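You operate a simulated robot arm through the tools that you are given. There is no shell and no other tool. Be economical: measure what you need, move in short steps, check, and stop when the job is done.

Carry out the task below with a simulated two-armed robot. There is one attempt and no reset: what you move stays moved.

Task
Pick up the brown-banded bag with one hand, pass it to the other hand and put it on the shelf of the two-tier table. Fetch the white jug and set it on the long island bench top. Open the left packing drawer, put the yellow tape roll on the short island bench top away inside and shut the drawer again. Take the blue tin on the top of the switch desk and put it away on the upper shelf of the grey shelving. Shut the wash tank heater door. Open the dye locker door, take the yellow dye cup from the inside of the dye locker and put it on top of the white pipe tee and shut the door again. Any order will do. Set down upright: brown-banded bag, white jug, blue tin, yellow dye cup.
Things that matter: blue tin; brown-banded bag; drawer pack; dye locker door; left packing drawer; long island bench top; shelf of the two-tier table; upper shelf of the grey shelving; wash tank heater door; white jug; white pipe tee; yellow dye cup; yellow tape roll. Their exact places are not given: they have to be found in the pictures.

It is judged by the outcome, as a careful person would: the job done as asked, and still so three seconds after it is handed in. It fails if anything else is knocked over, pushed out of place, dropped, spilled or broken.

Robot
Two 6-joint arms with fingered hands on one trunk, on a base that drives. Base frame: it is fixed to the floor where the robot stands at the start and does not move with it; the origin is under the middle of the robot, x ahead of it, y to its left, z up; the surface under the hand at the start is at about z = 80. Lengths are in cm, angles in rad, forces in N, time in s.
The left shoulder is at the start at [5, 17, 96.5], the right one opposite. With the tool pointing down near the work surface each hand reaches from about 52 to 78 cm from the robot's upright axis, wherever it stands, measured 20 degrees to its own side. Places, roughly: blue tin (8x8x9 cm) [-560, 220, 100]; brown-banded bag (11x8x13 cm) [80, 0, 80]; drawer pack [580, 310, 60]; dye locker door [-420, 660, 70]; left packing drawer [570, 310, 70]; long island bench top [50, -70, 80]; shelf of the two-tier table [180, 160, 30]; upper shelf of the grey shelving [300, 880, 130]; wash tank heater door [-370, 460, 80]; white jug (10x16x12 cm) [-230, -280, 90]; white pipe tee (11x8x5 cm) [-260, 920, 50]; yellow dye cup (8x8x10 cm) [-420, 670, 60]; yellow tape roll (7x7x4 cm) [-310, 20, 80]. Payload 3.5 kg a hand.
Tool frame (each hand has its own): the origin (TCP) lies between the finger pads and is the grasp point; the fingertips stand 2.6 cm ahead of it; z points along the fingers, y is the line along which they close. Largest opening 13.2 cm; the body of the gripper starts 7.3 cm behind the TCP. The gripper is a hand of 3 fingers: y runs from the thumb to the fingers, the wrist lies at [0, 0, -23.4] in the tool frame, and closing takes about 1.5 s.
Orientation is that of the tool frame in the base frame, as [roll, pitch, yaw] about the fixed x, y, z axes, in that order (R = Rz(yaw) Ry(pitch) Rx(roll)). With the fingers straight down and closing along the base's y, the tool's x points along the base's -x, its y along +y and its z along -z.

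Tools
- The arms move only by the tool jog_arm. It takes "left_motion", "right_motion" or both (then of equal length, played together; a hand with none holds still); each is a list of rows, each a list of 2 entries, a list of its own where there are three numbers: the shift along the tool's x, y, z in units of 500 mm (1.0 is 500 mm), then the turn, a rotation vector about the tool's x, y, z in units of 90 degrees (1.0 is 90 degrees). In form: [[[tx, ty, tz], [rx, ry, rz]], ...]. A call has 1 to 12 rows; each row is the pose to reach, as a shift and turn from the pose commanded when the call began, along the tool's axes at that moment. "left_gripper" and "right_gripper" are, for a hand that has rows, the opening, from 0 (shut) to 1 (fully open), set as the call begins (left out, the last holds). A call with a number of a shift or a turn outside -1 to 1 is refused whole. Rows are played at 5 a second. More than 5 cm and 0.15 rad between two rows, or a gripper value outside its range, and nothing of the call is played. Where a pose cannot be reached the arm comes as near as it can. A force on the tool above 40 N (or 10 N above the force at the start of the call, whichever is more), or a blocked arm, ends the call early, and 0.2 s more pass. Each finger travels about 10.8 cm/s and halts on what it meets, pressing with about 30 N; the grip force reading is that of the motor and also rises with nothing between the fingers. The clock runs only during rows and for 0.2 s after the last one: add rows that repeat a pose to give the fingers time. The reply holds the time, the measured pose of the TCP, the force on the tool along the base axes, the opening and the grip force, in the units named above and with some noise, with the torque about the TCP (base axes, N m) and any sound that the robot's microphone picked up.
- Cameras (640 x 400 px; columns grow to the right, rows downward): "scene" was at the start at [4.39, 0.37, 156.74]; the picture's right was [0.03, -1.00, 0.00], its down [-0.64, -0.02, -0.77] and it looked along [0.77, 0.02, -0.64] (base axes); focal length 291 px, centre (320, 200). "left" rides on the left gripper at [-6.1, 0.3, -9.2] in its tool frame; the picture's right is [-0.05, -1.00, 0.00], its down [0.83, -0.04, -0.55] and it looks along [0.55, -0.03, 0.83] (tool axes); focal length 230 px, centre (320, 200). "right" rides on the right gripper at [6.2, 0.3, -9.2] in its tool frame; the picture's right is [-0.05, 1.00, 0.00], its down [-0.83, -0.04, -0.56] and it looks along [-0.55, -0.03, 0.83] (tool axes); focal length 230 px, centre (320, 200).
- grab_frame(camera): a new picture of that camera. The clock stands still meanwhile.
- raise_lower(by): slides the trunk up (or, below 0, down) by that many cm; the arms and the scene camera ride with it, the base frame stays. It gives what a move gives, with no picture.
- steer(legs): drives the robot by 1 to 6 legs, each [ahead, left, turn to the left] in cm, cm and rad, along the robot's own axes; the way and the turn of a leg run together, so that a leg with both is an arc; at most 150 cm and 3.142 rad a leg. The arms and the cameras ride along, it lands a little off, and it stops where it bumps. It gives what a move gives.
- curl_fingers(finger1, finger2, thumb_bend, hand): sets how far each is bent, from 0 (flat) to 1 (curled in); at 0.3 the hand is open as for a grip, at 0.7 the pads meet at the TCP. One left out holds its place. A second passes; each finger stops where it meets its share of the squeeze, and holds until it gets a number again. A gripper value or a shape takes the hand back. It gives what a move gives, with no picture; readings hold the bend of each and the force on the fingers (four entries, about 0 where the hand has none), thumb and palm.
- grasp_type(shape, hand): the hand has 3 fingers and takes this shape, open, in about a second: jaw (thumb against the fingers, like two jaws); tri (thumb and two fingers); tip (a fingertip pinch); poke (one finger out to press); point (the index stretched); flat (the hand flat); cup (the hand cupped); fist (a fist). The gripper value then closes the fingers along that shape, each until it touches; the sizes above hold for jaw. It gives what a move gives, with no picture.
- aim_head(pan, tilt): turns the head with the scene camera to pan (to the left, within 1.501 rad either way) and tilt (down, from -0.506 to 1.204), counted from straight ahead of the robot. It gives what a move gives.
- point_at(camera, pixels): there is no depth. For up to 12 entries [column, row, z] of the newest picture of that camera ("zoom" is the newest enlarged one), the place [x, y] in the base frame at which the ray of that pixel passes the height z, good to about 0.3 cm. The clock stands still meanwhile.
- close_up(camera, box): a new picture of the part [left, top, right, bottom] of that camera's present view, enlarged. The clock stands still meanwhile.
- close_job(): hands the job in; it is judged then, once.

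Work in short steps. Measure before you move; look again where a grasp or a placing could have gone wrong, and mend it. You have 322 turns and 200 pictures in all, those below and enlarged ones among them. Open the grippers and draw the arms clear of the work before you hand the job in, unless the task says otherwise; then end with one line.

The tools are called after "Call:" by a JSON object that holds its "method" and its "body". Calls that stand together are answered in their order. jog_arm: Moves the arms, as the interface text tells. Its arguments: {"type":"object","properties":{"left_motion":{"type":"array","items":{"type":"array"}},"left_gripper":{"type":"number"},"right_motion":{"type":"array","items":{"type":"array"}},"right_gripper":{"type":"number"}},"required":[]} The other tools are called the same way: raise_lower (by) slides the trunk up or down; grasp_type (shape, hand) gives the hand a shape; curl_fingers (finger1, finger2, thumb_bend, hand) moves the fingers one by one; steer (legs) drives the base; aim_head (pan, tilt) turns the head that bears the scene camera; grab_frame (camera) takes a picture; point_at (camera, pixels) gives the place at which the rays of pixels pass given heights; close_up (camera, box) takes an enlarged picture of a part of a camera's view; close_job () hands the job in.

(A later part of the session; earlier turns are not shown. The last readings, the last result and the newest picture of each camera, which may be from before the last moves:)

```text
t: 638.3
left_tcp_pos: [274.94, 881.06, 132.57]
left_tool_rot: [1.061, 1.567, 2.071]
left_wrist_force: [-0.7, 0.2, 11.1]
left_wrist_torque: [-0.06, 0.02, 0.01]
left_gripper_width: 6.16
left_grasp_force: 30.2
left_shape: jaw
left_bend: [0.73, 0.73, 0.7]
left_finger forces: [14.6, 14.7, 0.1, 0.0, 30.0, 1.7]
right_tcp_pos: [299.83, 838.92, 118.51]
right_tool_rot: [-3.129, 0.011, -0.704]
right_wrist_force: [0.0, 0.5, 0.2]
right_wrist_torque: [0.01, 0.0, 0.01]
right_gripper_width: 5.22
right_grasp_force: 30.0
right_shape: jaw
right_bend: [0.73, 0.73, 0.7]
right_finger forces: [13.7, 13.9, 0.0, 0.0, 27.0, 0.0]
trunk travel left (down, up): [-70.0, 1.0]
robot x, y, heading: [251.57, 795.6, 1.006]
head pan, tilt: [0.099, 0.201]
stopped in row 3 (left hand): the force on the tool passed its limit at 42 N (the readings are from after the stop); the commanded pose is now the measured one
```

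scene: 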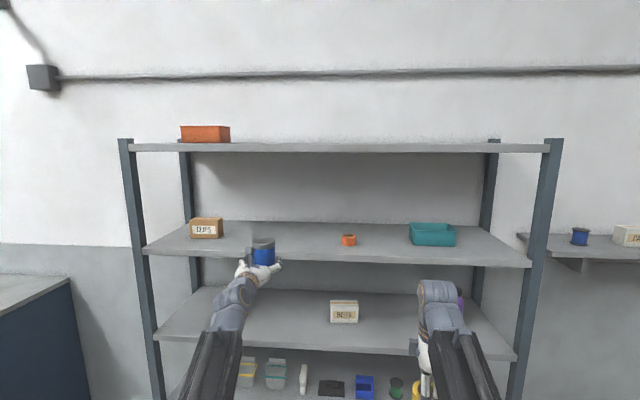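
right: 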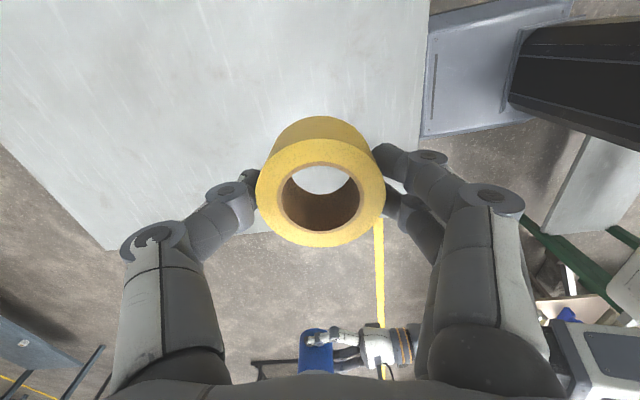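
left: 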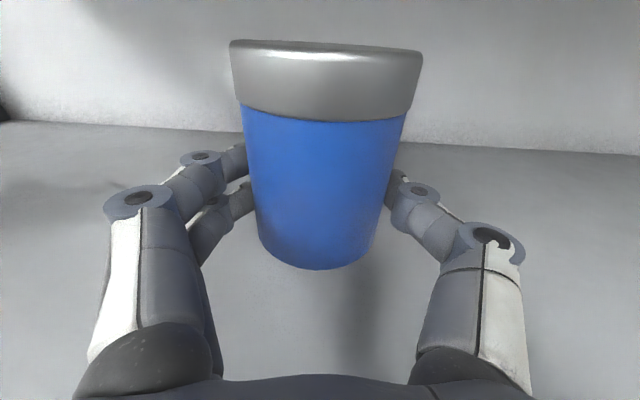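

Now the load is at the tin itself (no torque): it rests on the shelf. I ease slightly, open, and withdraw straight back.

Call:
{"method": "jog_arm", "body": {"left_motion": [[[-0.003, 0, 0], [0, 0, 0]], [[-0.003, 0, 0], [0, 0, 0]]]}}

Call:
{"method": "jog_arm", "body": {"left_motion": [[[0, 0, 0], [0, 0, 0]], [[0, 0, 0], [0, 0, 0]], [[0, 0, 0], [0, 0, 0]], [[0, 0, 0], [0, 0, 0]], [[0, 0, 0], [0, 0, 0]], [[0, 0, 0], [0, 0, 0]]], "left_gripper": 0.85}}

Call:
{"method": "grab_frame", "body": {"camera": "left"}}

```text
t: 638.9
left_tcp_pos: [274.98, 881.15, 132.67]
left_tool_rot: [1.888, 1.567, 2.898]
left_wrist_force: [0.6, -2.7, 11.1]
left_wrist_torque: [0.0, -0.02, 0.07]
left_gripper_width: 6.18
left_grasp_force: 30.6
left_shape: jaw
left_bend: [0.73, 0.73, 0.7]
left_finger forces: [14.2, 14.5, 0.1, 0.1, 30.0, 0.8]
right_tcp_pos: [299.85, 838.88, 118.58]
right_tool_rot: [-3.129, 0.011, -0.704]
right_wrist_force: [-0.3, 0.3, 0.3]
right_wrist_torque: [0.01, 0.0, 0.01]
right_gripper_width: 5.25
right_grasp_force: 30.0
right_shape: jaw
right_bend: [0.73, 0.73, 0.7]
right_finger forces: [13.7, 13.9, 0.0, 0.0, 26.9, 0.0]
trunk travel left (down, up): [-70.0, 1.0]
robot x, y, heading: [252.12, 795.63, 1.006]
head pan, tilt: [0.099, 0.201]
```

```text
t: 640.3
left_tcp_pos: [274.98, 881.17, 132.6]
left_tool_rot: [2.177, 1.566, -3.096]
left_wrist_force: [-1.3, -4.2, 4.9]
left_wrist_torque: [-0.54, 0.29, 0.13]
left_gripper_width: 11.2
left_grasp_force: 0.1
left_shape: jaw
left_bend: [0.54, 0.54, 0.5]
left_finger forces: [0.1, 0.1, 0.1, 0.1, 0.0, 3.2]
right_tcp_pos: [299.8, 839.03, 118.55]
right_tool_rot: [-3.129, 0.01, -0.704]
right_wrist_force: [0.3, -1.0, -0.9]
right_wrist_torque: [-0.02, -0.01, 0.0]
right_gripper_width: 5.26
right_grasp_force: 30.4
right_shape: jaw
right_bend: [0.73, 0.73, 0.7]
right_finger forces: [13.7, 13.9, 0.1, 0.1, 27.0, 0.0]
trunk travel left (down, up): [-70.0, 1.0]
robot x, y, heading: [251.49, 795.9, 1.007]
head pan, tilt: [0.099, 0.201]
```

```text
35 pictures are left
```

left: 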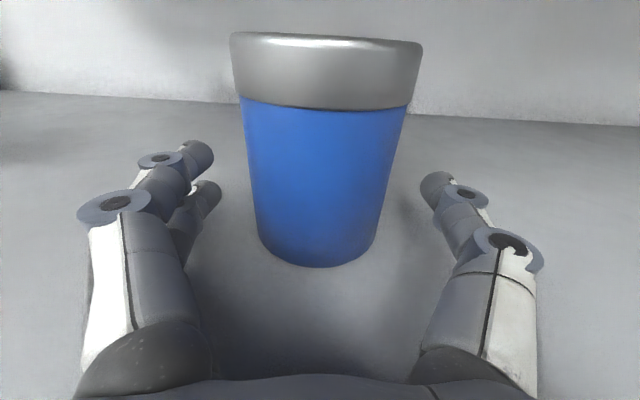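

Released and standing. I lift the hand 5 mm and drive straight back.

Call:
{"method": "jog_arm", "body": {"left_motion": [[[-0.01, 0, 0], [0, 0, 0]], [[-0.01, 0, -0.05], [0, 0, 0]], [[-0.01, 0, -0.1], [0, 0, 0]]]}}

Call:
{"method": "steer", "body": {"legs": [[-90, 0, 0]]}}

Call:
{"method": "close_up", "body": {"camera": "scene", "box": [200, 120, 520, 320]}}

```text
t: 641.1
left_tcp_pos: [272.29, 876.89, 133.14]
left_tool_rot: [2.282, 1.565, -2.988]
left_wrist_force: [-0.3, -0.1, -0.3]
left_wrist_torque: [-0.01, -0.04, 0.01]
left_gripper_width: 11.19
left_grasp_force: 0.0
left_shape: jaw
left_bend: [0.54, 0.54, 0.5]
left_finger forces: [0.0, 0.0, 0.0, 0.0, 0.0, 0.0]
right_tcp_pos: [299.78, 839.0, 118.49]
right_tool_rot: [-3.133, 0.008, -0.703]
right_wrist_force: [-0.3, 0.8, -0.5]
right_wrist_torque: [0.02, 0.02, -0.02]
right_gripper_width: 5.22
right_grasp_force: 29.5
right_shape: jaw
right_bend: [0.73, 0.73, 0.7]
right_finger forces: [13.7, 13.9, 0.1, 0.0, 27.0, 0.0]
trunk travel left (down, up): [-70.0, 1.0]
robot x, y, heading: [251.88, 795.64, 1.008]
head pan, tilt: [0.099, 0.201]
```

```text
t: 645.8
left_tcp_pos: [223.8, 801.87, 133.09]
left_tool_rot: [2.264, 1.565, -2.988]
left_wrist_force: [0.0, -0.2, -0.4]
left_wrist_torque: [0.0, 0.02, -0.01]
left_gripper_width: 11.21
left_grasp_force: 0.1
left_shape: jaw
left_bend: [0.54, 0.54, 0.5]
left_finger forces: [0.1, 0.1, 0.0, 0.0, 0.0, 0.0]
right_tcp_pos: [252.17, 764.5, 118.63]
right_tool_rot: [-3.13, 0.008, -0.684]
right_wrist_force: [-1.0, -1.0, -0.8]
right_wrist_torque: [-0.03, -0.02, -0.02]
right_gripper_width: 5.24
right_grasp_force: 30.0
right_shape: jaw
right_bend: [0.73, 0.73, 0.7]
right_finger forces: [13.7, 13.9, 0.0, 0.0, 27.0, 0.0]
trunk travel left (down, up): [-70.0, 1.0]
robot x, y, heading: [204.76, 719.82, 1.022]
head pan, tilt: [0.099, 0.201]
```

```text
2.00 times, centred on (360, 220) of scene
```

zoom: 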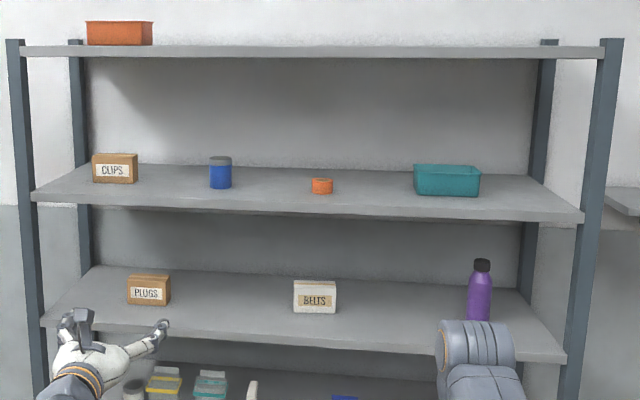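

The tin stands on the upper shelf. Next the drawer: I back to the lane, turn east and drive toward the packing bench, then look.

Call:
{"method": "steer", "body": {"legs": [[-43, 0, 0], [0, 0, -0.8], [0, 0, -0.79], [145, 0, 0], [145, 0, 0], [100, 0, 0]]}}

Call:
{"method": "aim_head", "body": {"pan": -0.4, "tilt": 0.4}}

Call:
{"method": "grab_frame", "body": {"camera": "scene"}}

```text
t: 670.9
left_tcp_pos: [601.5, 473.15, 133.01]
left_tool_rot: [2.364, 1.566, 1.847]
left_wrist_force: [-0.2, 0.7, -0.2]
left_wrist_torque: [0.03, 0.02, 0.01]
left_gripper_width: 11.2
left_grasp_force: 0.0
left_shape: jaw
left_bend: [0.54, 0.54, 0.5]
left_finger forces: [0.0, 0.0, 0.0, 0.1, 0.1, 0.1]
right_tcp_pos: [564.85, 443.98, 118.37]
right_tool_rot: [-3.132, 0.009, -2.23]
right_wrist_force: [-0.3, -0.2, -0.2]
right_wrist_torque: [-0.04, 0.01, -0.01]
right_gripper_width: 5.19
right_grasp_force: 30.2
right_shape: jaw
right_bend: [0.73, 0.73, 0.7]
right_finger forces: [13.4, 13.7, 0.0, 0.0, 26.8, 0.0]
trunk travel left (down, up): [-70.0, 1.0]
robot x, y, heading: [519.65, 489.93, -0.525]
head pan, tilt: [0.099, 0.201]
```

```text
t: 671.8
left_tcp_pos: [601.49, 473.06, 133.08]
left_tool_rot: [2.308, 1.566, 1.793]
left_wrist_force: [-0.2, 0.0, 0.3]
left_wrist_torque: [0.02, 0.03, 0.0]
left_gripper_width: 11.21
left_grasp_force: 0.0
left_shape: jaw
left_bend: [0.54, 0.54, 0.5]
left_finger forces: [0.1, 0.0, 0.0, 0.0, 0.0, 0.0]
right_tcp_pos: [564.72, 443.96, 118.47]
right_tool_rot: [-3.132, 0.008, -2.232]
right_wrist_force: [-0.1, 0.1, -0.8]
right_wrist_torque: [0.0, -0.02, 0.03]
right_gripper_width: 5.2
right_grasp_force: 30.5
right_shape: jaw
right_bend: [0.73, 0.73, 0.7]
right_finger forces: [13.4, 13.5, 0.0, 0.0, 26.9, 0.0]
trunk travel left (down, up): [-70.0, 1.0]
robot x, y, heading: [519.5, 489.86, -0.52]
head pan, tilt: [-0.4, 0.4]
```

```text
33 pictures are left
```

scene: 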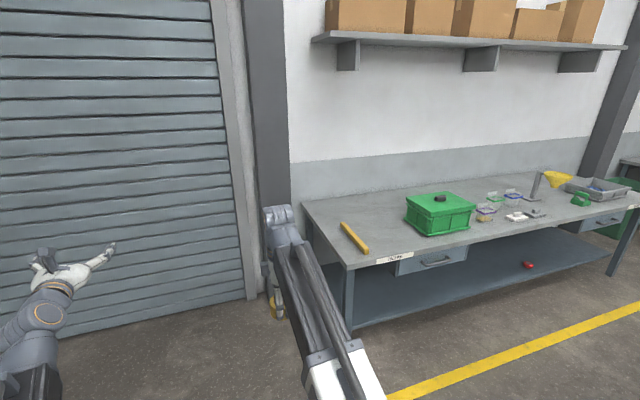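

The packing bench's left drawer is at (430,258). I zoom and measure.

Call:
{"method": "close_up", "body": {"camera": "scene", "box": [330, 180, 530, 310]}}

Call:
{"method": "point_at", "body": {"camera": "scene", "pixels": [[347, 266, 80], [640, 197, 80], [395, 275, 65], [467, 258, 65], [434, 263, 70], [350, 330, 0], [397, 262, 75], [467, 246, 75]]}}

```text
3.08 times, centred on (430, 245) of scene
```

zoom: 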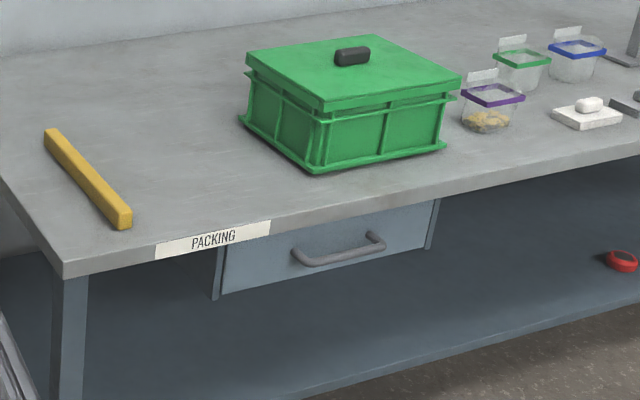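

```text
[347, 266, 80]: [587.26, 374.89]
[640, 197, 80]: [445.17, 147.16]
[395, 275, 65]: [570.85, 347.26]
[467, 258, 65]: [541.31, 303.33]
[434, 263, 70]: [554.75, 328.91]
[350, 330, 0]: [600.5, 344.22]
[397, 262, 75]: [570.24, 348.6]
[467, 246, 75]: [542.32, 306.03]
```

The drawer front spans v 548–600 at u≈291, z 64–76, its bar handle at z≈70. Before moving along the bench I check how close the island table is on my right.

Call:
{"method": "aim_head", "body": {"pan": -1.45, "tilt": 0.55}}

Call:
{"method": "grab_frame", "body": {"camera": "scene"}}

```text
t: 673.1
left_tcp_pos: [601.5, 473.0, 133.17]
left_tool_rot: [2.313, 1.567, 1.798]
left_wrist_force: [-0.3, 0.2, 0.2]
left_wrist_torque: [-0.01, -0.01, 0.01]
left_gripper_width: 11.21
left_grasp_force: 0.2
left_shape: jaw
left_bend: [0.54, 0.54, 0.5]
left_finger forces: [0.0, 0.0, 0.1, 0.0, 0.0, 0.0]
right_tcp_pos: [564.74, 443.97, 118.6]
right_tool_rot: [-3.131, 0.009, -2.23]
right_wrist_force: [-0.2, 0.3, -0.5]
right_wrist_torque: [0.01, -0.02, 0.0]
right_gripper_width: 5.17
right_grasp_force: 29.9
right_shape: jaw
right_bend: [0.73, 0.73, 0.7]
right_finger forces: [13.5, 13.6, 0.1, 0.0, 26.9, 0.0]
trunk travel left (down, up): [-70.0, 1.0]
robot x, y, heading: [519.3, 489.93, -0.523]
head pan, tilt: [-1.45, 0.55]
```

```text
31 pictures are left
```

scene: 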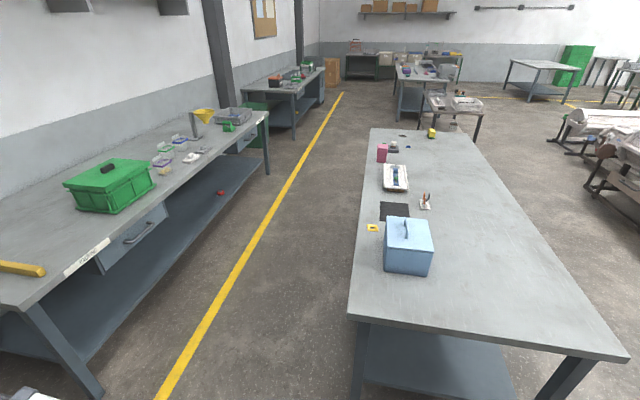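

Call:
{"method": "point_at", "body": {"camera": "scene", "pixels": [[348, 312, 80], [370, 130, 80], [622, 357, 80], [354, 385, 10], [135, 240, 70], [100, 270, 65], [167, 222, 65], [38, 295, 80]]}}

```text
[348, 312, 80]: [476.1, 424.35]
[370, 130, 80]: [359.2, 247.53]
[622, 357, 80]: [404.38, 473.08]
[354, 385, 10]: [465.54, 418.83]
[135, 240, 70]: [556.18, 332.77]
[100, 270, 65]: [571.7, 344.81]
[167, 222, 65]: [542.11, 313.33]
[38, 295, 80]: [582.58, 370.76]
```

The island table's near edge is at u≈170, the bench front at 292. I go to u≈210, square up, and strafe right to the drawer, retracting the left arm.

Call:
{"method": "jog_arm", "body": {"left_motion": [[[0, 0, -0.08], [0, 0, 0]], [[0, 0, -0.16], [0, 0, 0]], [[0, 0, -0.24], [0, 0, 0]], [[0, 0, -0.3], [0, 0, 0]]], "left_gripper": 0.5}}

Call:
{"method": "steer", "body": {"legs": [[37, 0, -0.047], [0, -70, 0], [0, -68, 0]]}}

Call:
{"method": "raise_lower", "body": {"by": -30}}

Call:
{"method": "aim_head", "body": {"pan": 0.2, "tilt": 0.8}}

Call:
{"method": "grab_frame", "body": {"camera": "scene"}}

```text
t: 674.1
left_tcp_pos: [591.35, 479.33, 133.99]
left_tool_rot: [2.411, 1.565, 1.893]
left_wrist_force: [-0.3, 0.0, 0.0]
left_wrist_torque: [0.03, 0.03, -0.01]
left_gripper_width: 6.67
left_grasp_force: 0.0
left_shape: jaw
left_bend: [0.73, 0.73, 0.7]
left_finger forces: [0.0, 0.0, 0.1, 0.0, 0.1, 0.1]
left hand out of reach, approached as far as the arm can: row 3, 4
right_tcp_pos: [564.76, 444.01, 118.5]
right_tool_rot: [-3.131, 0.009, -2.232]
right_wrist_force: [-0.2, 0.7, -1.0]
right_wrist_torque: [0.0, -0.01, 0.0]
right_gripper_width: 5.21
right_grasp_force: 30.3
right_shape: jaw
right_bend: [0.73, 0.73, 0.7]
right_finger forces: [13.4, 13.6, 0.0, 0.0, 26.9, 0.0]
trunk travel left (down, up): [-70.0, 1.0]
robot x, y, heading: [519.36, 489.64, -0.52]
head pan, tilt: [-1.45, 0.55]
```

```text
t: 683.2
left_tcp_pos: [546.84, 341.06, 133.93]
left_tool_rot: [2.278, 1.566, 1.699]
left_wrist_force: [-0.2, 0.3, 0.8]
left_wrist_torque: [-0.02, 0.0, 0.04]
left_gripper_width: 6.67
left_grasp_force: 0.1
left_shape: jaw
left_bend: [0.73, 0.73, 0.7]
left_finger forces: [0.1, 0.0, 0.0, 0.0, 0.0, 0.1]
right_tcp_pos: [518.06, 307.46, 118.65]
right_tool_rot: [-3.132, 0.01, -2.291]
right_wrist_force: [-0.5, 0.1, -0.9]
right_wrist_torque: [0.01, -0.02, 0.02]
right_gripper_width: 5.22
right_grasp_force: 30.1
right_shape: jaw
right_bend: [0.73, 0.73, 0.7]
right_finger forces: [13.5, 13.5, 0.0, 0.0, 26.8, 0.0]
trunk travel left (down, up): [-70.0, 1.0]
robot x, y, heading: [475.64, 356.41, -0.583]
head pan, tilt: [-1.45, 0.55]
```

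```text
t: 686.2
left_tcp_pos: [546.87, 341.2, 103.86]
left_tool_rot: [2.336, 1.566, 1.758]
left_wrist_force: [-0.6, 0.0, 0.0]
left_wrist_torque: [-0.01, -0.01, 0.02]
left_gripper_width: 6.66
left_grasp_force: 0.2
left_shape: jaw
left_bend: [0.73, 0.73, 0.7]
left_finger forces: [0.0, 0.0, 0.1, 0.1, 0.0, 0.0]
right_tcp_pos: [518.07, 307.48, 88.38]
right_tool_rot: [-3.131, 0.01, -2.293]
right_wrist_force: [0.0, -0.6, -0.7]
right_wrist_torque: [0.02, 0.02, 0.02]
right_gripper_width: 5.2
right_grasp_force: 30.1
right_shape: jaw
right_bend: [0.73, 0.73, 0.7]
right_finger forces: [13.4, 13.6, 0.0, 0.0, 26.8, 0.1]
trunk travel left (down, up): [-40.0, 31.0]
robot x, y, heading: [475.65, 356.92, -0.579]
head pan, tilt: [-1.45, 0.55]
```

```text
t: 687.9
left_tcp_pos: [546.75, 341.3, 103.9]
left_tool_rot: [2.336, 1.565, 1.757]
left_wrist_force: [0.2, 0.3, 0.1]
left_wrist_torque: [-0.02, 0.01, 0.03]
left_gripper_width: 6.64
left_grasp_force: 0.1
left_shape: jaw
left_bend: [0.73, 0.73, 0.7]
left_finger forces: [0.0, 0.0, 0.0, 0.0, 0.0, 0.0]
right_tcp_pos: [518.06, 307.68, 88.56]
right_tool_rot: [-3.131, 0.009, -2.293]
right_wrist_force: [0.9, 0.0, -1.4]
right_wrist_torque: [-0.02, 0.0, -0.01]
right_gripper_width: 5.19
right_grasp_force: 30.3
right_shape: jaw
right_bend: [0.73, 0.73, 0.7]
right_finger forces: [13.4, 13.6, 0.0, 0.0, 26.8, 0.0]
trunk travel left (down, up): [-40.0, 31.0]
robot x, y, heading: [475.71, 356.37, -0.581]
head pan, tilt: [0.201, 0.799]
```

```text
30 pictures are left
```

scene: 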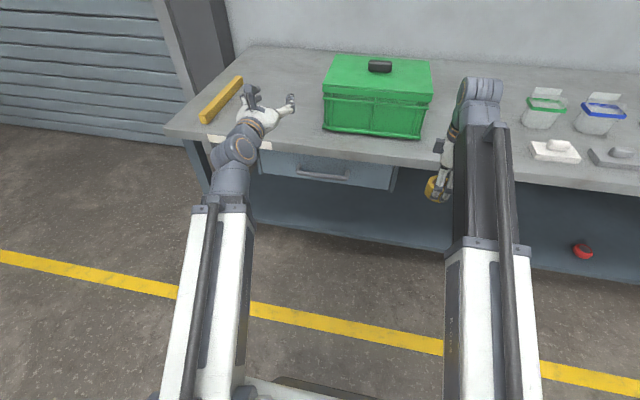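

The drawer handle is in view at (322,176). I measure its ends.

Call:
{"method": "close_up", "body": {"camera": "scene", "box": [240, 130, 420, 220]}}

Call:
{"method": "point_at", "body": {"camera": "scene", "pixels": [[298, 172, 70], [346, 179, 70], [322, 177, 70], [260, 173, 65], [393, 190, 65], [298, 172, 68], [346, 179, 68]]}}

```text
3.56 times, centred on (330, 175) of scene
```

zoom: 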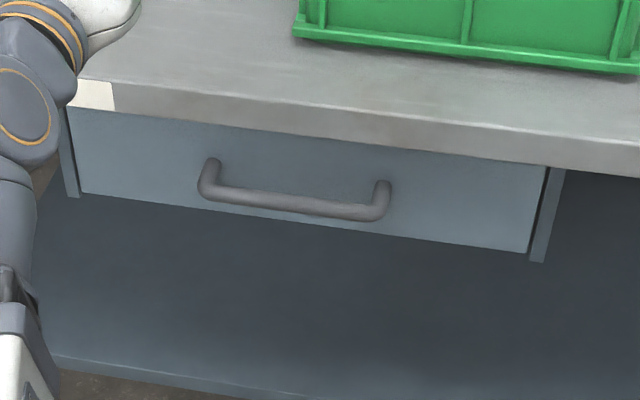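

```text
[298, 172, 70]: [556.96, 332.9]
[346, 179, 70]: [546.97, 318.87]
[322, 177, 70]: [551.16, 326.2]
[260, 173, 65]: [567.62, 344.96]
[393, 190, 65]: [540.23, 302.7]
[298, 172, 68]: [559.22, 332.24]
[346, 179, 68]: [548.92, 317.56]
```

Handle centre: F≈80.5, L≈16.3, z≈70. I lower the left hand 34 cm, shift it right 9 and roll it 90° so that it closes vertically on the bar.

Call:
{"method": "jog_arm", "body": {"left_motion": [[[0.06, -0.015, 0], [0, 0, 0.09]], [[0.12, -0.03, 0], [0, 0, 0.18]], [[0.18, -0.045, 0], [0, 0, 0.27]], [[0.24, -0.06, 0], [0, 0, 0.36]], [[0.3, -0.075, 0], [0, 0, 0.45]], [[0.36, -0.09, 0], [0, 0, 0.54]], [[0.42, -0.105, 0], [0, 0, 0.63]], [[0.48, -0.12, 0], [0, 0, 0.72]], [[0.54, -0.135, 0], [0, 0, 0.81]], [[0.6, -0.15, 0], [0, 0, 0.9]], [[0.66, -0.165, 0], [0, 0, 0.99]], [[0.68, -0.18, 0], [0, 0, 1.0]]], "left_gripper": 0.45}}

Call:
{"method": "grab_frame", "body": {"camera": "left"}}

```text
t: 690.5
left_tcp_pos: [543.39, 337.0, 70.15]
left_tool_rot: [1.578, 0.0, 0.974]
left_wrist_force: [-0.1, -0.6, -0.3]
left_wrist_torque: [0.02, 0.03, -0.01]
left_gripper_width: 5.97
left_grasp_force: 0.1
left_shape: jaw
left_bend: [0.73, 0.73, 0.7]
left_finger forces: [0.1, 0.1, 0.0, 0.0, 0.0, 0.0]
left hand out of reach, approached as far as the arm can: row 1, 2, 3, 4, 5, 6, 7, 8, 9, 10, 11, 12
right_tcp_pos: [517.94, 307.5, 88.37]
right_tool_rot: [-3.131, 0.008, -2.292]
right_wrist_force: [-0.2, 0.7, -0.5]
right_wrist_torque: [-0.01, 0.01, -0.01]
right_gripper_width: 5.2
right_grasp_force: 30.0
right_shape: jaw
right_bend: [0.73, 0.73, 0.7]
right_finger forces: [13.4, 13.6, 0.0, 0.1, 26.8, 0.1]
trunk travel left (down, up): [-40.0, 31.0]
robot x, y, heading: [476.09, 356.24, -0.587]
head pan, tilt: [0.201, 0.799]
```

```text
28 pictures are left
```

left: 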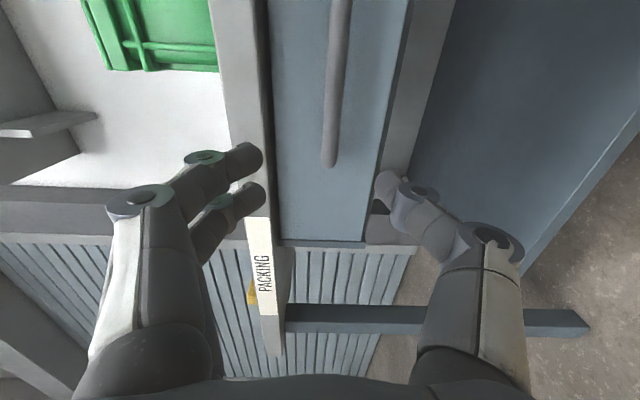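

The bar is ahead at column ~338 (image right is down), about 1.3 cm below my line. I lower 1.3 cm and drive 13 ahead, 4 right, then close on it.

Call:
{"method": "jog_arm", "body": {"left_motion": [[[0, -0.015, 0], [0, 0, 0]], [[0, -0.026, 0], [0, 0, 0]]]}}

Call:
{"method": "steer", "body": {"legs": [[13, -4, 0]]}}

Call:
{"method": "grab_frame", "body": {"camera": "left"}}

```text
t: 691.1
left_tcp_pos: [543.98, 338.11, 69.07]
left_tool_rot: [1.576, -0.003, 0.984]
left_wrist_force: [0.5, -0.2, 0.1]
left_wrist_torque: [0.04, 0.0, -0.01]
left_gripper_width: 6.0
left_grasp_force: 0.1
left_shape: jaw
left_bend: [0.73, 0.73, 0.7]
left_finger forces: [0.0, 0.1, 0.1, 0.1, 0.0, 0.1]
left hand out of reach, approached as far as the arm can: row 1, 2
right_tcp_pos: [518.11, 307.69, 88.62]
right_tool_rot: [-3.131, 0.007, -2.293]
right_wrist_force: [-0.4, 0.1, -0.7]
right_wrist_torque: [-0.01, 0.0, 0.0]
right_gripper_width: 5.2
right_grasp_force: 30.0
right_shape: jaw
right_bend: [0.73, 0.73, 0.7]
right_finger forces: [13.4, 13.5, 0.0, 0.1, 26.8, 0.0]
trunk travel left (down, up): [-40.0, 31.0]
robot x, y, heading: [475.46, 356.78, -0.577]
head pan, tilt: [0.201, 0.799]
```

```text
t: 692.4
left_tcp_pos: [552.82, 327.33, 69.03]
left_tool_rot: [1.574, -0.004, 0.984]
left_wrist_force: [1.0, 0.3, 0.3]
left_wrist_torque: [-0.03, 0.01, 0.0]
left_gripper_width: 6.01
left_grasp_force: 0.0
left_shape: jaw
left_bend: [0.73, 0.73, 0.7]
left_finger forces: [0.1, 0.1, 0.0, 0.0, 0.0, 0.0]
right_tcp_pos: [526.98, 296.94, 88.57]
right_tool_rot: [-3.132, 0.009, -2.293]
right_wrist_force: [-0.4, -0.9, -0.4]
right_wrist_torque: [-0.03, 0.0, 0.03]
right_gripper_width: 5.17
right_grasp_force: 29.8
right_shape: jaw
right_bend: [0.73, 0.73, 0.7]
right_finger forces: [13.4, 13.6, 0.1, 0.1, 26.8, 0.1]
trunk travel left (down, up): [-40.0, 31.0]
robot x, y, heading: [484.88, 345.66, -0.582]
head pan, tilt: [0.201, 0.799]
```

```text
27 pictures are left
```

left: 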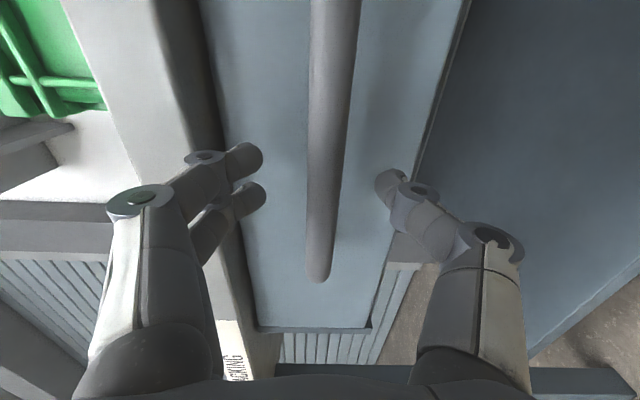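

The bar lies centred between thumb and fingers. I close on it.

Call:
{"method": "jog_arm", "body": {"left_motion": [[[0, 0, 0.0], [0, 0, 0]], [[0, 0, 0.0], [0, 0, 0]], [[0, 0, 0], [0, 0, 0]], [[0, 0, 0], [0, 0, 0]], [[0, 0, 0], [0, 0, 0]], [[0, 0, 0], [0, 0, 0]]], "left_gripper": 0}}

Call:
{"method": "steer", "body": {"legs": [[-6, 0, 0]]}}

Call:
{"method": "grab_frame", "body": {"camera": "scene"}}

```text
t: 693.8
left_tcp_pos: [552.91, 327.41, 68.98]
left_tool_rot: [1.576, -0.001, 0.983]
left_wrist_force: [-0.3, -0.9, -0.4]
left_wrist_torque: [0.0, 0.01, 0.02]
left_gripper_width: 1.12
left_grasp_force: 29.8
left_shape: jaw
left_bend: [0.71, 0.71, 0.71]
left_finger forces: [12.4, 12.3, 0.1, 0.1, 26.1, 0.0]
right_tcp_pos: [526.86, 296.98, 88.48]
right_tool_rot: [-3.131, 0.009, -2.293]
right_wrist_force: [-0.3, 0.8, -1.1]
right_wrist_torque: [0.01, 0.0, 0.0]
right_gripper_width: 5.18
right_grasp_force: 29.6
right_shape: jaw
right_bend: [0.73, 0.73, 0.7]
right_finger forces: [13.4, 13.6, 0.0, 0.0, 26.8, 0.1]
trunk travel left (down, up): [-40.0, 31.0]
robot x, y, heading: [484.63, 346.09, -0.584]
head pan, tilt: [0.201, 0.799]
```

```text
t: 694.8
left_tcp_pos: [547.9, 330.75, 68.88]
left_tool_rot: [1.576, -0.005, 0.984]
left_wrist_force: [-0.8, 2.3, -0.5]
left_wrist_torque: [-0.02, -0.03, 0.01]
left_gripper_width: 1.09
left_grasp_force: 30.3
left_shape: jaw
left_bend: [0.71, 0.71, 0.71]
left_finger forces: [13.2, 13.1, 0.0, 0.0, 27.9, 0.0]
right_tcp_pos: [521.89, 300.3, 88.52]
right_tool_rot: [-3.132, 0.01, -2.291]
right_wrist_force: [-0.1, 0.7, -1.1]
right_wrist_torque: [0.01, 0.01, -0.01]
right_gripper_width: 5.23
right_grasp_force: 30.0
right_shape: jaw
right_bend: [0.73, 0.73, 0.7]
right_finger forces: [13.4, 13.7, 0.0, 0.1, 26.8, 0.0]
trunk travel left (down, up): [-40.0, 31.0]
robot x, y, heading: [479.57, 349.24, -0.583]
head pan, tilt: [0.201, 0.799]
```

```text
26 pictures are left
```

scene: 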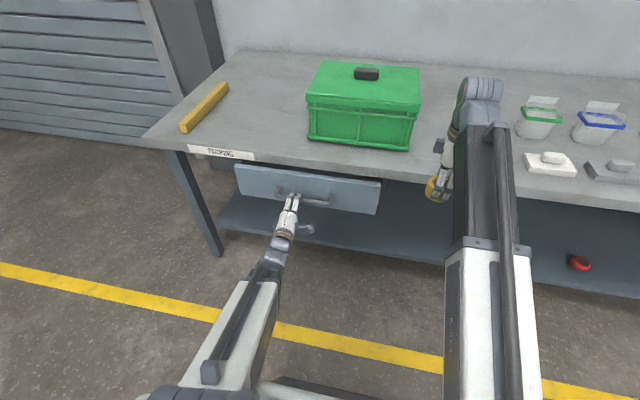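

The drawer is coming out. I pull 8 cm more with the base and 9 with the arm.

Call:
{"method": "steer", "body": {"legs": [[-8, 0, 0]]}}

Call:
{"method": "jog_arm", "body": {"left_motion": [[[0, 0, -0.05], [0, 0, 0]], [[0, 0, -0.1], [0, 0, 0]], [[0, 0, -0.15], [0, 0, 0]], [[0, 0, -0.19], [0, 0, 0]], [[0, 0, -0.19], [0, 0, 0]]]}}

Call:
{"method": "grab_frame", "body": {"camera": "scene"}}

```text
t: 695.8
left_tcp_pos: [541.1, 335.23, 68.94]
left_tool_rot: [1.576, -0.004, 0.985]
left_wrist_force: [1.2, 2.6, -0.4]
left_wrist_torque: [0.05, 0.04, 0.0]
left_gripper_width: 1.09
left_grasp_force: 30.4
left_shape: jaw
left_bend: [0.71, 0.71, 0.71]
left_finger forces: [12.9, 12.8, 0.0, 0.0, 27.3, 0.0]
right_tcp_pos: [515.16, 304.83, 88.53]
right_tool_rot: [-3.131, 0.008, -2.292]
right_wrist_force: [-0.2, 0.0, -0.8]
right_wrist_torque: [0.0, -0.02, 0.03]
right_gripper_width: 5.19
right_grasp_force: 30.4
right_shape: jaw
right_bend: [0.73, 0.73, 0.7]
right_finger forces: [13.4, 13.7, 0.0, 0.1, 26.8, 0.1]
trunk travel left (down, up): [-40.0, 31.0]
robot x, y, heading: [472.95, 353.74, -0.582]
head pan, tilt: [0.201, 0.799]
```

```text
t: 696.9
left_tcp_pos: [536.88, 338.59, 67.16]
left_tool_rot: [1.549, -0.006, 0.978]
left_wrist_force: [-1.3, -1.7, 26.2]
left_wrist_torque: [0.21, 0.21, 0.02]
left_gripper_width: 0.64
left_grasp_force: 29.5
left_shape: jaw
left_bend: [0.73, 0.73, 0.76]
left_finger forces: [12.3, 11.6, 0.1, 0.0, 0.1, 0.0]
left hand out of reach, approached as far as the arm can: row 2, 3, 4, 5
right_tcp_pos: [514.98, 304.78, 88.6]
right_tool_rot: [-3.129, 0.011, -2.293]
right_wrist_force: [-0.2, -0.1, -0.2]
right_wrist_torque: [-0.01, 0.02, -0.01]
right_gripper_width: 5.2
right_grasp_force: 30.1
right_shape: jaw
right_bend: [0.73, 0.73, 0.7]
right_finger forces: [13.5, 13.7, 0.0, 0.0, 26.8, 0.1]
trunk travel left (down, up): [-40.0, 31.0]
robot x, y, heading: [472.37, 353.47, -0.577]
head pan, tilt: [0.201, 0.799]
stopped in row 5 (left hand): the force on the tool passed its limit at 48 N (the readings are from after the stop); the commanded pose is now the measured one
```

```text
25 pictures are left
```

scene: 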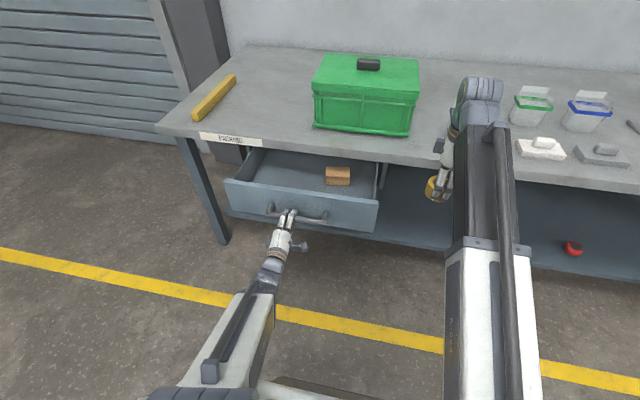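

The drawer is open ~19 cm with a pack inside at (338,176); the left half is free. I open the left hand and slide off the bar by strafing left 43, then go 7 ahead so the right hand with the tape comes over the drawer.

Call:
{"method": "jog_arm", "body": {"left_motion": [[[0, 0, 0], [0, 0, 0]], [[0, 0.01, 0], [0, 0, 0]], [[0, 0.01, 0], [0, 0, 0]], [[0, 0.01, 0], [0, 0, 0]]], "left_gripper": 0.5}}

Call:
{"method": "grab_frame", "body": {"camera": "left"}}

```text
t: 697.9
left_tcp_pos: [537.4, 338.45, 66.81]
left_tool_rot: [1.56, -0.005, 0.982]
left_wrist_force: [-0.5, 1.2, -0.4]
left_wrist_torque: [0.03, 0.03, -0.02]
left_gripper_width: 6.6
left_grasp_force: 0.0
left_shape: jaw
left_bend: [0.73, 0.73, 0.7]
left_finger forces: [0.2, 0.3, 0.0, 0.0, 0.8, 0.0]
left hand out of reach, approached as far as the arm can: row 2
right_tcp_pos: [515.1, 304.82, 88.32]
right_tool_rot: [-3.129, 0.008, -2.293]
right_wrist_force: [-0.3, 0.3, 0.1]
right_wrist_torque: [-0.01, 0.04, -0.01]
right_gripper_width: 5.21
right_grasp_force: 30.2
right_shape: jaw
right_bend: [0.73, 0.73, 0.7]
right_finger forces: [13.5, 13.7, 0.1, 0.0, 26.9, 0.0]
trunk travel left (down, up): [-40.0, 31.0]
robot x, y, heading: [472.43, 353.66, -0.582]
head pan, tilt: [0.201, 0.799]
```

```text
24 pictures are left
```

left: 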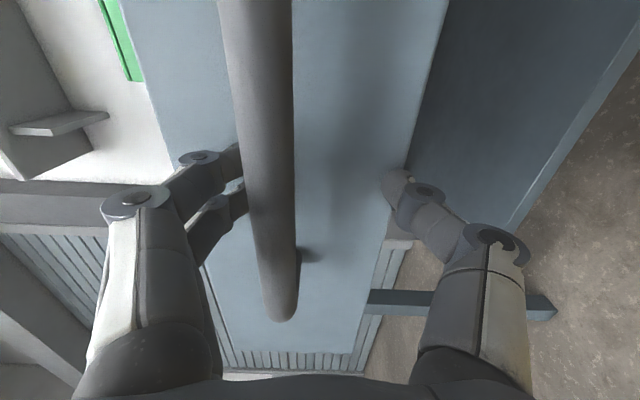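

The bar sits close to the upper fingers; I raise the trunk 1.8 cm to centre it, then strafe left to slide off its end.

Call:
{"method": "raise_lower", "body": {"by": 1.8}}

Call:
{"method": "steer", "body": {"legs": [[0, 43, 0], [7, 0, 0]]}}

Call:
{"method": "aim_head", "body": {"pan": -0.2, "tilt": 0.85}}

Call:
{"method": "grab_frame", "body": {"camera": "scene"}}

```text
t: 698.5
left_tcp_pos: [537.24, 338.6, 68.69]
left_tool_rot: [1.558, -0.004, 0.981]
left_wrist_force: [-0.5, -0.1, -0.3]
left_wrist_torque: [0.04, -0.04, -0.01]
left_gripper_width: 6.55
left_grasp_force: 0.1
left_shape: jaw
left_bend: [0.73, 0.73, 0.7]
left_finger forces: [0.1, 0.0, 0.0, 0.0, 0.4, 0.0]
right_tcp_pos: [515.06, 304.72, 90.29]
right_tool_rot: [-3.132, 0.009, -2.291]
right_wrist_force: [0.1, -0.1, 0.3]
right_wrist_torque: [0.02, -0.04, -0.01]
right_gripper_width: 5.22
right_grasp_force: 30.1
right_shape: jaw
right_bend: [0.73, 0.73, 0.7]
right_finger forces: [13.6, 13.7, 0.1, 0.0, 26.7, 0.0]
trunk travel left (down, up): [-41.8, 29.2]
robot x, y, heading: [472.7, 353.21, -0.582]
head pan, tilt: [0.201, 0.799]
```

```text
t: 701.8
left_tcp_pos: [567.39, 372.43, 68.73]
left_tool_rot: [1.56, -0.006, 0.994]
left_wrist_force: [0.6, -0.1, 0.6]
left_wrist_torque: [-0.03, 0.04, -0.01]
left_gripper_width: 6.55
left_grasp_force: 0.0
left_shape: jaw
left_bend: [0.73, 0.73, 0.7]
left_finger forces: [0.0, 0.0, 0.1, 0.0, 0.0, 0.0]
right_tcp_pos: [545.73, 338.43, 90.2]
right_tool_rot: [-3.129, 0.008, -2.278]
right_wrist_force: [0.2, 0.1, -0.5]
right_wrist_torque: [0.0, -0.01, 0.04]
right_gripper_width: 5.21
right_grasp_force: 30.3
right_shape: jaw
right_bend: [0.73, 0.73, 0.7]
right_finger forces: [13.4, 13.7, 0.0, 0.0, 26.8, 0.0]
trunk travel left (down, up): [-41.8, 29.2]
robot x, y, heading: [502.71, 386.51, -0.571]
head pan, tilt: [0.201, 0.799]
```

```text
t: 702.7
left_tcp_pos: [567.43, 372.39, 68.7]
left_tool_rot: [1.56, -0.006, 0.994]
left_wrist_force: [1.0, 0.3, -0.1]
left_wrist_torque: [0.06, 0.0, 0.0]
left_gripper_width: 6.55
left_grasp_force: 0.0
left_shape: jaw
left_bend: [0.73, 0.73, 0.7]
left_finger forces: [0.0, 0.0, 0.1, 0.0, 0.0, 0.1]
right_tcp_pos: [545.64, 338.45, 90.22]
right_tool_rot: [-3.13, 0.008, -2.278]
right_wrist_force: [-0.2, -0.9, 0.3]
right_wrist_torque: [0.04, -0.01, 0.0]
right_gripper_width: 5.18
right_grasp_force: 30.0
right_shape: jaw
right_bend: [0.73, 0.73, 0.7]
right_finger forces: [13.5, 13.7, 0.0, 0.0, 26.8, 0.0]
trunk travel left (down, up): [-41.8, 29.2]
robot x, y, heading: [502.44, 386.33, -0.569]
head pan, tilt: [-0.201, 0.85]
```

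```text
23 pictures are left
```

scene: 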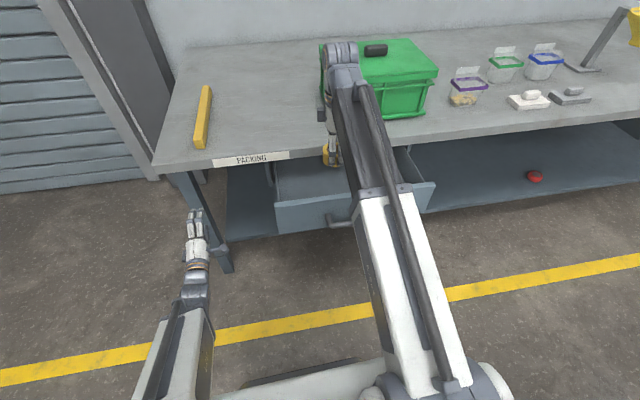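

Slid off cleanly; the tape is over the drawer. I check from the right camera.

Call:
{"method": "grab_frame", "body": {"camera": "right"}}

```text
22 pictures are left
```

right: 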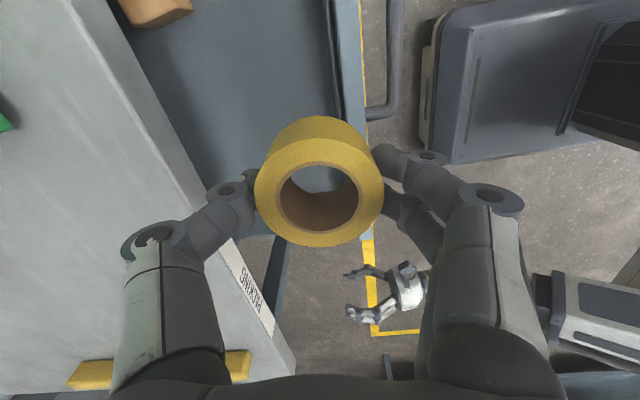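

The drawer's inside is left of column ~335; I move 5 cm forward (toward the bench) and lower the tape into the drawer.

Call:
{"method": "jog_arm", "body": {"right_motion": [[[0, -0.05, 0], [0, 0, 0]], [[0, -0.1, 0], [0, 0, 0]], [[0, -0.1, 0.08], [0, 0, 0]], [[0, -0.1, 0.16], [0, 0, 0]], [[0, -0.1, 0.16], [0, 0, 0]]]}}

Call:
{"method": "grab_frame", "body": {"camera": "right"}}

```text
t: 703.9
left_tcp_pos: [567.29, 372.48, 68.66]
left_tool_rot: [1.561, -0.006, 0.994]
left_wrist_force: [0.2, 0.3, -0.3]
left_wrist_torque: [-0.01, 0.04, -0.01]
left_gripper_width: 6.56
left_grasp_force: 0.0
left_shape: jaw
left_bend: [0.73, 0.73, 0.7]
left_finger forces: [0.0, 0.1, 0.1, 0.0, 0.1, 0.0]
right_tcp_pos: [549.67, 335.31, 82.21]
right_tool_rot: [-3.129, 0.006, -2.288]
right_wrist_force: [-0.2, -0.7, -1.3]
right_wrist_torque: [0.01, -0.02, 0.02]
right_gripper_width: 5.17
right_grasp_force: 30.3
right_shape: jaw
right_bend: [0.73, 0.73, 0.7]
right_finger forces: [13.5, 13.7, 0.0, 0.0, 26.7, 0.0]
trunk travel left (down, up): [-41.8, 29.2]
robot x, y, heading: [502.8, 386.6, -0.572]
head pan, tilt: [-0.201, 0.85]
```

```text
21 pictures are left
```

right: 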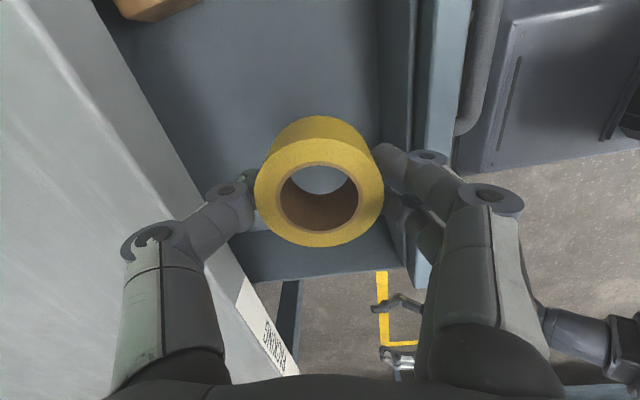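

The tape is inside the drawer outline. I shift 2.3 cm further forward for knuckle clearance and lower slowly toward the drawer floor.

Call:
{"method": "jog_arm", "body": {"right_motion": [[[0, -0.046, 0], [0, 0, 0]], [[0, -0.046, 0.06], [0, 0, 0]], [[0, -0.046, 0.12], [0, 0, 0]], [[0, -0.046, 0.17], [0, 0, 0]], [[0, -0.046, 0.21], [0, 0, 0]], [[0, -0.046, 0.21], [0, 0, 0]]]}}

Call:
{"method": "grab_frame", "body": {"camera": "right"}}

```text
t: 705.3
left_tcp_pos: [567.5, 372.42, 68.78]
left_tool_rot: [1.56, -0.005, 0.997]
left_wrist_force: [0.2, 0.3, 0.5]
left_wrist_torque: [0.04, -0.02, -0.02]
left_gripper_width: 6.52
left_grasp_force: 0.0
left_shape: jaw
left_bend: [0.73, 0.73, 0.7]
left_finger forces: [0.0, 0.0, 0.1, 0.0, 0.0, 0.0]
right_tcp_pos: [551.54, 333.84, 71.68]
right_tool_rot: [-3.129, 0.005, -2.288]
right_wrist_force: [-0.2, -0.1, -0.4]
right_wrist_torque: [0.02, 0.02, -0.03]
right_gripper_width: 5.19
right_grasp_force: 30.0
right_shape: jaw
right_bend: [0.73, 0.73, 0.7]
right_finger forces: [13.5, 13.7, 0.0, 0.1, 26.8, 0.0]
right hand out of reach, approached as far as the arm can: row 1, 2, 3
trunk travel left (down, up): [-41.8, 29.2]
robot x, y, heading: [502.52, 386.42, -0.569]
head pan, tilt: [-0.201, 0.85]
```

```text
20 pictures are left
```

right: 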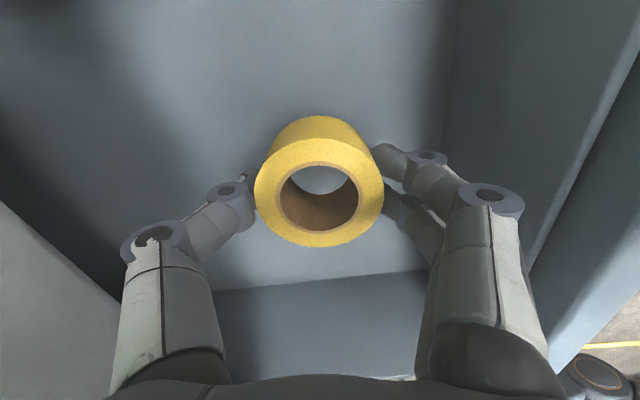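

Call:
{"method": "jog_arm", "body": {"right_motion": [[[0, 0, 0.012], [0, 0, 0]], [[0, 0, 0.024], [0, 0, 0]], [[0, 0, 0.036], [0, 0, 0]], [[0, 0, 0.048], [0, 0, 0]], [[0, 0, 0.06], [0, 0, 0]]]}}

```text
t: 706.5
left_tcp_pos: [567.37, 372.43, 68.65]
left_tool_rot: [1.561, -0.005, 0.996]
left_wrist_force: [0.4, -0.5, 0.4]
left_wrist_torque: [-0.02, 0.02, 0.01]
left_gripper_width: 6.58
left_grasp_force: 0.1
left_shape: jaw
left_bend: [0.73, 0.73, 0.7]
left_finger forces: [0.0, 0.0, 0.0, 0.1, 0.0, 0.1]
right_tcp_pos: [551.77, 333.82, 68.87]
right_tool_rot: [-3.132, 0.006, -2.288]
right_wrist_force: [-0.8, 0.7, -0.1]
right_wrist_torque: [0.0, -0.02, 0.01]
right_gripper_width: 5.2
right_grasp_force: 30.2
right_shape: jaw
right_bend: [0.73, 0.73, 0.7]
right_finger forces: [13.6, 13.6, 0.1, 0.0, 26.7, 0.1]
trunk travel left (down, up): [-41.8, 29.2]
robot x, y, heading: [502.71, 386.56, -0.568]
head pan, tilt: [-0.201, 0.85]
```

Call:
{"method": "jog_arm", "body": {"right_motion": [[[0, 0, 0.012], [0, 0, 0]], [[0, 0, 0.024], [0, 0, 0]], [[0, 0, 0.036], [0, 0, 0]], [[0, 0, 0.044], [0, 0, 0]], [[0, 0, 0.044], [0, 0, 0]]]}}

```text
t: 707.7
left_tcp_pos: [567.41, 372.54, 68.82]
left_tool_rot: [1.559, -0.005, 0.994]
left_wrist_force: [0.5, 0.4, 0.2]
left_wrist_torque: [0.0, -0.05, 0.06]
left_gripper_width: 6.54
left_grasp_force: 0.1
left_shape: jaw
left_bend: [0.73, 0.73, 0.7]
left_finger forces: [0.0, 0.0, 0.0, 0.0, 0.1, 0.0]
right_tcp_pos: [551.56, 333.76, 66.95]
right_tool_rot: [-3.129, 0.005, -2.291]
right_wrist_force: [0.0, -0.1, 14.2]
right_wrist_torque: [0.03, 0.06, -0.01]
right_gripper_width: 5.2
right_grasp_force: 30.7
right_shape: jaw
right_bend: [0.74, 0.74, 0.7]
right_finger forces: [15.3, 15.5, 0.1, 0.0, 29.6, 0.0]
trunk travel left (down, up): [-41.8, 29.2]
robot x, y, heading: [502.45, 386.75, -0.57]
head pan, tilt: [-0.201, 0.85]
```

Contact with the drawer floor. I open to 8 cm, then lift straight out.

Call:
{"method": "jog_arm", "body": {"right_motion": [[[0, 0, -0.006], [0, 0, 0]], [[0, 0, -0.006], [0, 0, 0]], [[0, 0, -0.006], [0, 0, 0]], [[0, 0, -0.006], [0, 0, 0]], [[0, 0, -0.03], [0, 0, 0]], [[0, 0, -0.1], [0, 0, 0]], [[0, 0, -0.19], [0, 0, 0]], [[0, 0, -0.28], [0, 0, 0]], [[0, 0, -0.37], [0, 0, 0]], [[0, 0, -0.46], [0, 0, 0]], [[0, 0, -0.5], [0, 0, 0]]], "right_gripper": 0.6}}

Call:
{"method": "grab_frame", "body": {"camera": "right"}}

```text
t: 710.1
left_tcp_pos: [567.42, 372.54, 68.72]
left_tool_rot: [1.56, -0.006, 0.995]
left_wrist_force: [-0.5, 0.1, 0.3]
left_wrist_torque: [-0.02, 0.02, -0.04]
left_gripper_width: 6.56
left_grasp_force: 0.0
left_shape: jaw
left_bend: [0.73, 0.73, 0.7]
left_finger forces: [0.1, 0.1, 0.1, 0.0, 0.0, 0.0]
right_tcp_pos: [551.32, 333.88, 91.52]
right_tool_rot: [-3.131, 0.008, -2.287]
right_wrist_force: [0.3, -0.1, 0.2]
right_wrist_torque: [-0.04, -0.01, 0.0]
right_gripper_width: 7.87
right_grasp_force: 0.1
right_shape: jaw
right_bend: [0.71, 0.71, 0.71]
right_finger forces: [0.0, 0.0, 0.0, 0.1, 0.0, 0.0]
right hand out of reach, approached as far as the arm can: row 6
trunk travel left (down, up): [-41.8, 29.2]
robot x, y, heading: [502.91, 386.83, -0.571]
head pan, tilt: [-0.201, 0.85]
```

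```text
19 pictures are left
```

right: 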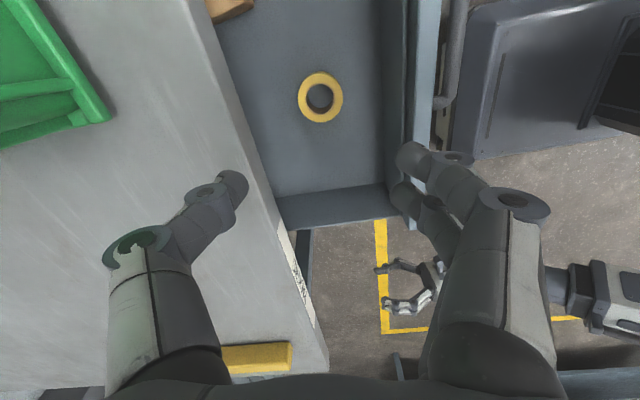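

The tape lies in the drawer. I close the left hand (pointing forward), back 10 cm, and strafe right so it stands before the drawer front, left of its handle.

Call:
{"method": "jog_arm", "body": {"left_motion": [[[0, 0, 0], [0, 0, 0]], [[0, 0, 0], [0, 0, 0]], [[0, 0, 0], [0, 0, 0]], [[0, 0, 0], [0, 0, 0]]], "left_gripper": 0}}

Call:
{"method": "steer", "body": {"legs": [[-10, 0, 0], [0, -29, 0]]}}

Call:
{"method": "aim_head", "body": {"pan": 0.1, "tilt": 0.85}}

Call:
{"method": "grab_frame", "body": {"camera": "scene"}}

```text
t: 711.1
left_tcp_pos: [567.31, 372.55, 68.69]
left_tool_rot: [1.56, -0.005, 0.995]
left_wrist_force: [0.4, -0.4, -0.8]
left_wrist_torque: [-0.01, -0.02, 0.03]
left_gripper_width: 0.01
left_grasp_force: 29.7
left_shape: jaw
left_bend: [0.67, 0.67, 0.73]
left_finger forces: [0.0, 0.1, 0.0, 0.1, 0.1, 0.0]
right_tcp_pos: [551.36, 333.86, 91.64]
right_tool_rot: [-3.13, 0.009, -2.288]
right_wrist_force: [-0.4, -0.2, -0.7]
right_wrist_torque: [-0.03, 0.0, -0.02]
right_gripper_width: 7.87
right_grasp_force: 0.1
right_shape: jaw
right_bend: [0.71, 0.71, 0.71]
right_finger forces: [0.0, 0.0, 0.1, 0.1, 0.1, 0.1]
trunk travel left (down, up): [-41.8, 29.2]
robot x, y, heading: [502.77, 386.53, -0.572]
head pan, tilt: [-0.201, 0.85]
```

```text
t: 713.8
left_tcp_pos: [543.33, 353.37, 68.81]
left_tool_rot: [1.561, -0.006, 0.99]
left_wrist_force: [-0.2, 0.2, 0.6]
left_wrist_torque: [-0.01, 0.02, -0.01]
left_gripper_width: 0.02
left_grasp_force: 29.5
left_shape: jaw
left_bend: [0.67, 0.67, 0.73]
left_finger forces: [0.0, 0.1, 0.0, 0.0, 0.0, 0.0]
right_tcp_pos: [527.08, 314.76, 91.7]
right_tool_rot: [-3.131, 0.008, -2.292]
right_wrist_force: [0.8, -0.8, -0.5]
right_wrist_torque: [-0.01, 0.0, 0.03]
right_gripper_width: 7.87
right_grasp_force: 0.0
right_shape: jaw
right_bend: [0.71, 0.71, 0.71]
right_finger forces: [0.1, 0.0, 0.1, 0.1, 0.0, 0.0]
trunk travel left (down, up): [-41.8, 29.2]
robot x, y, heading: [478.9, 367.49, -0.576]
head pan, tilt: [-0.201, 0.85]
```

```text
t: 714.6
left_tcp_pos: [543.14, 353.13, 68.7]
left_tool_rot: [1.56, -0.003, 0.991]
left_wrist_force: [0.1, -1.2, 0.5]
left_wrist_torque: [0.0, -0.01, -0.02]
left_gripper_width: 0.0
left_grasp_force: 29.6
left_shape: jaw
left_bend: [0.67, 0.67, 0.73]
left_finger forces: [0.0, 0.0, 0.1, 0.0, 0.1, 0.0]
right_tcp_pos: [527.14, 314.64, 91.66]
right_tool_rot: [-3.13, 0.009, -2.292]
right_wrist_force: [0.1, 0.2, -0.7]
right_wrist_torque: [0.0, -0.03, 0.0]
right_gripper_width: 7.89
right_grasp_force: 0.0
right_shape: jaw
right_bend: [0.71, 0.71, 0.71]
right_finger forces: [0.1, 0.0, 0.0, 0.0, 0.0, 0.0]
trunk travel left (down, up): [-41.8, 29.2]
robot x, y, heading: [478.7, 367.53, -0.575]
head pan, tilt: [0.099, 0.85]
```

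```text
18 pictures are left
```

scene: 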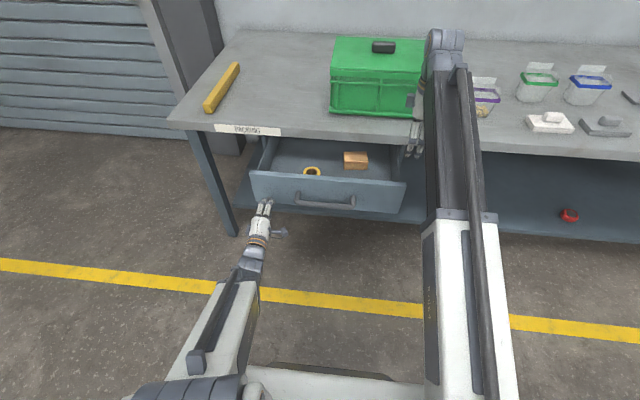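

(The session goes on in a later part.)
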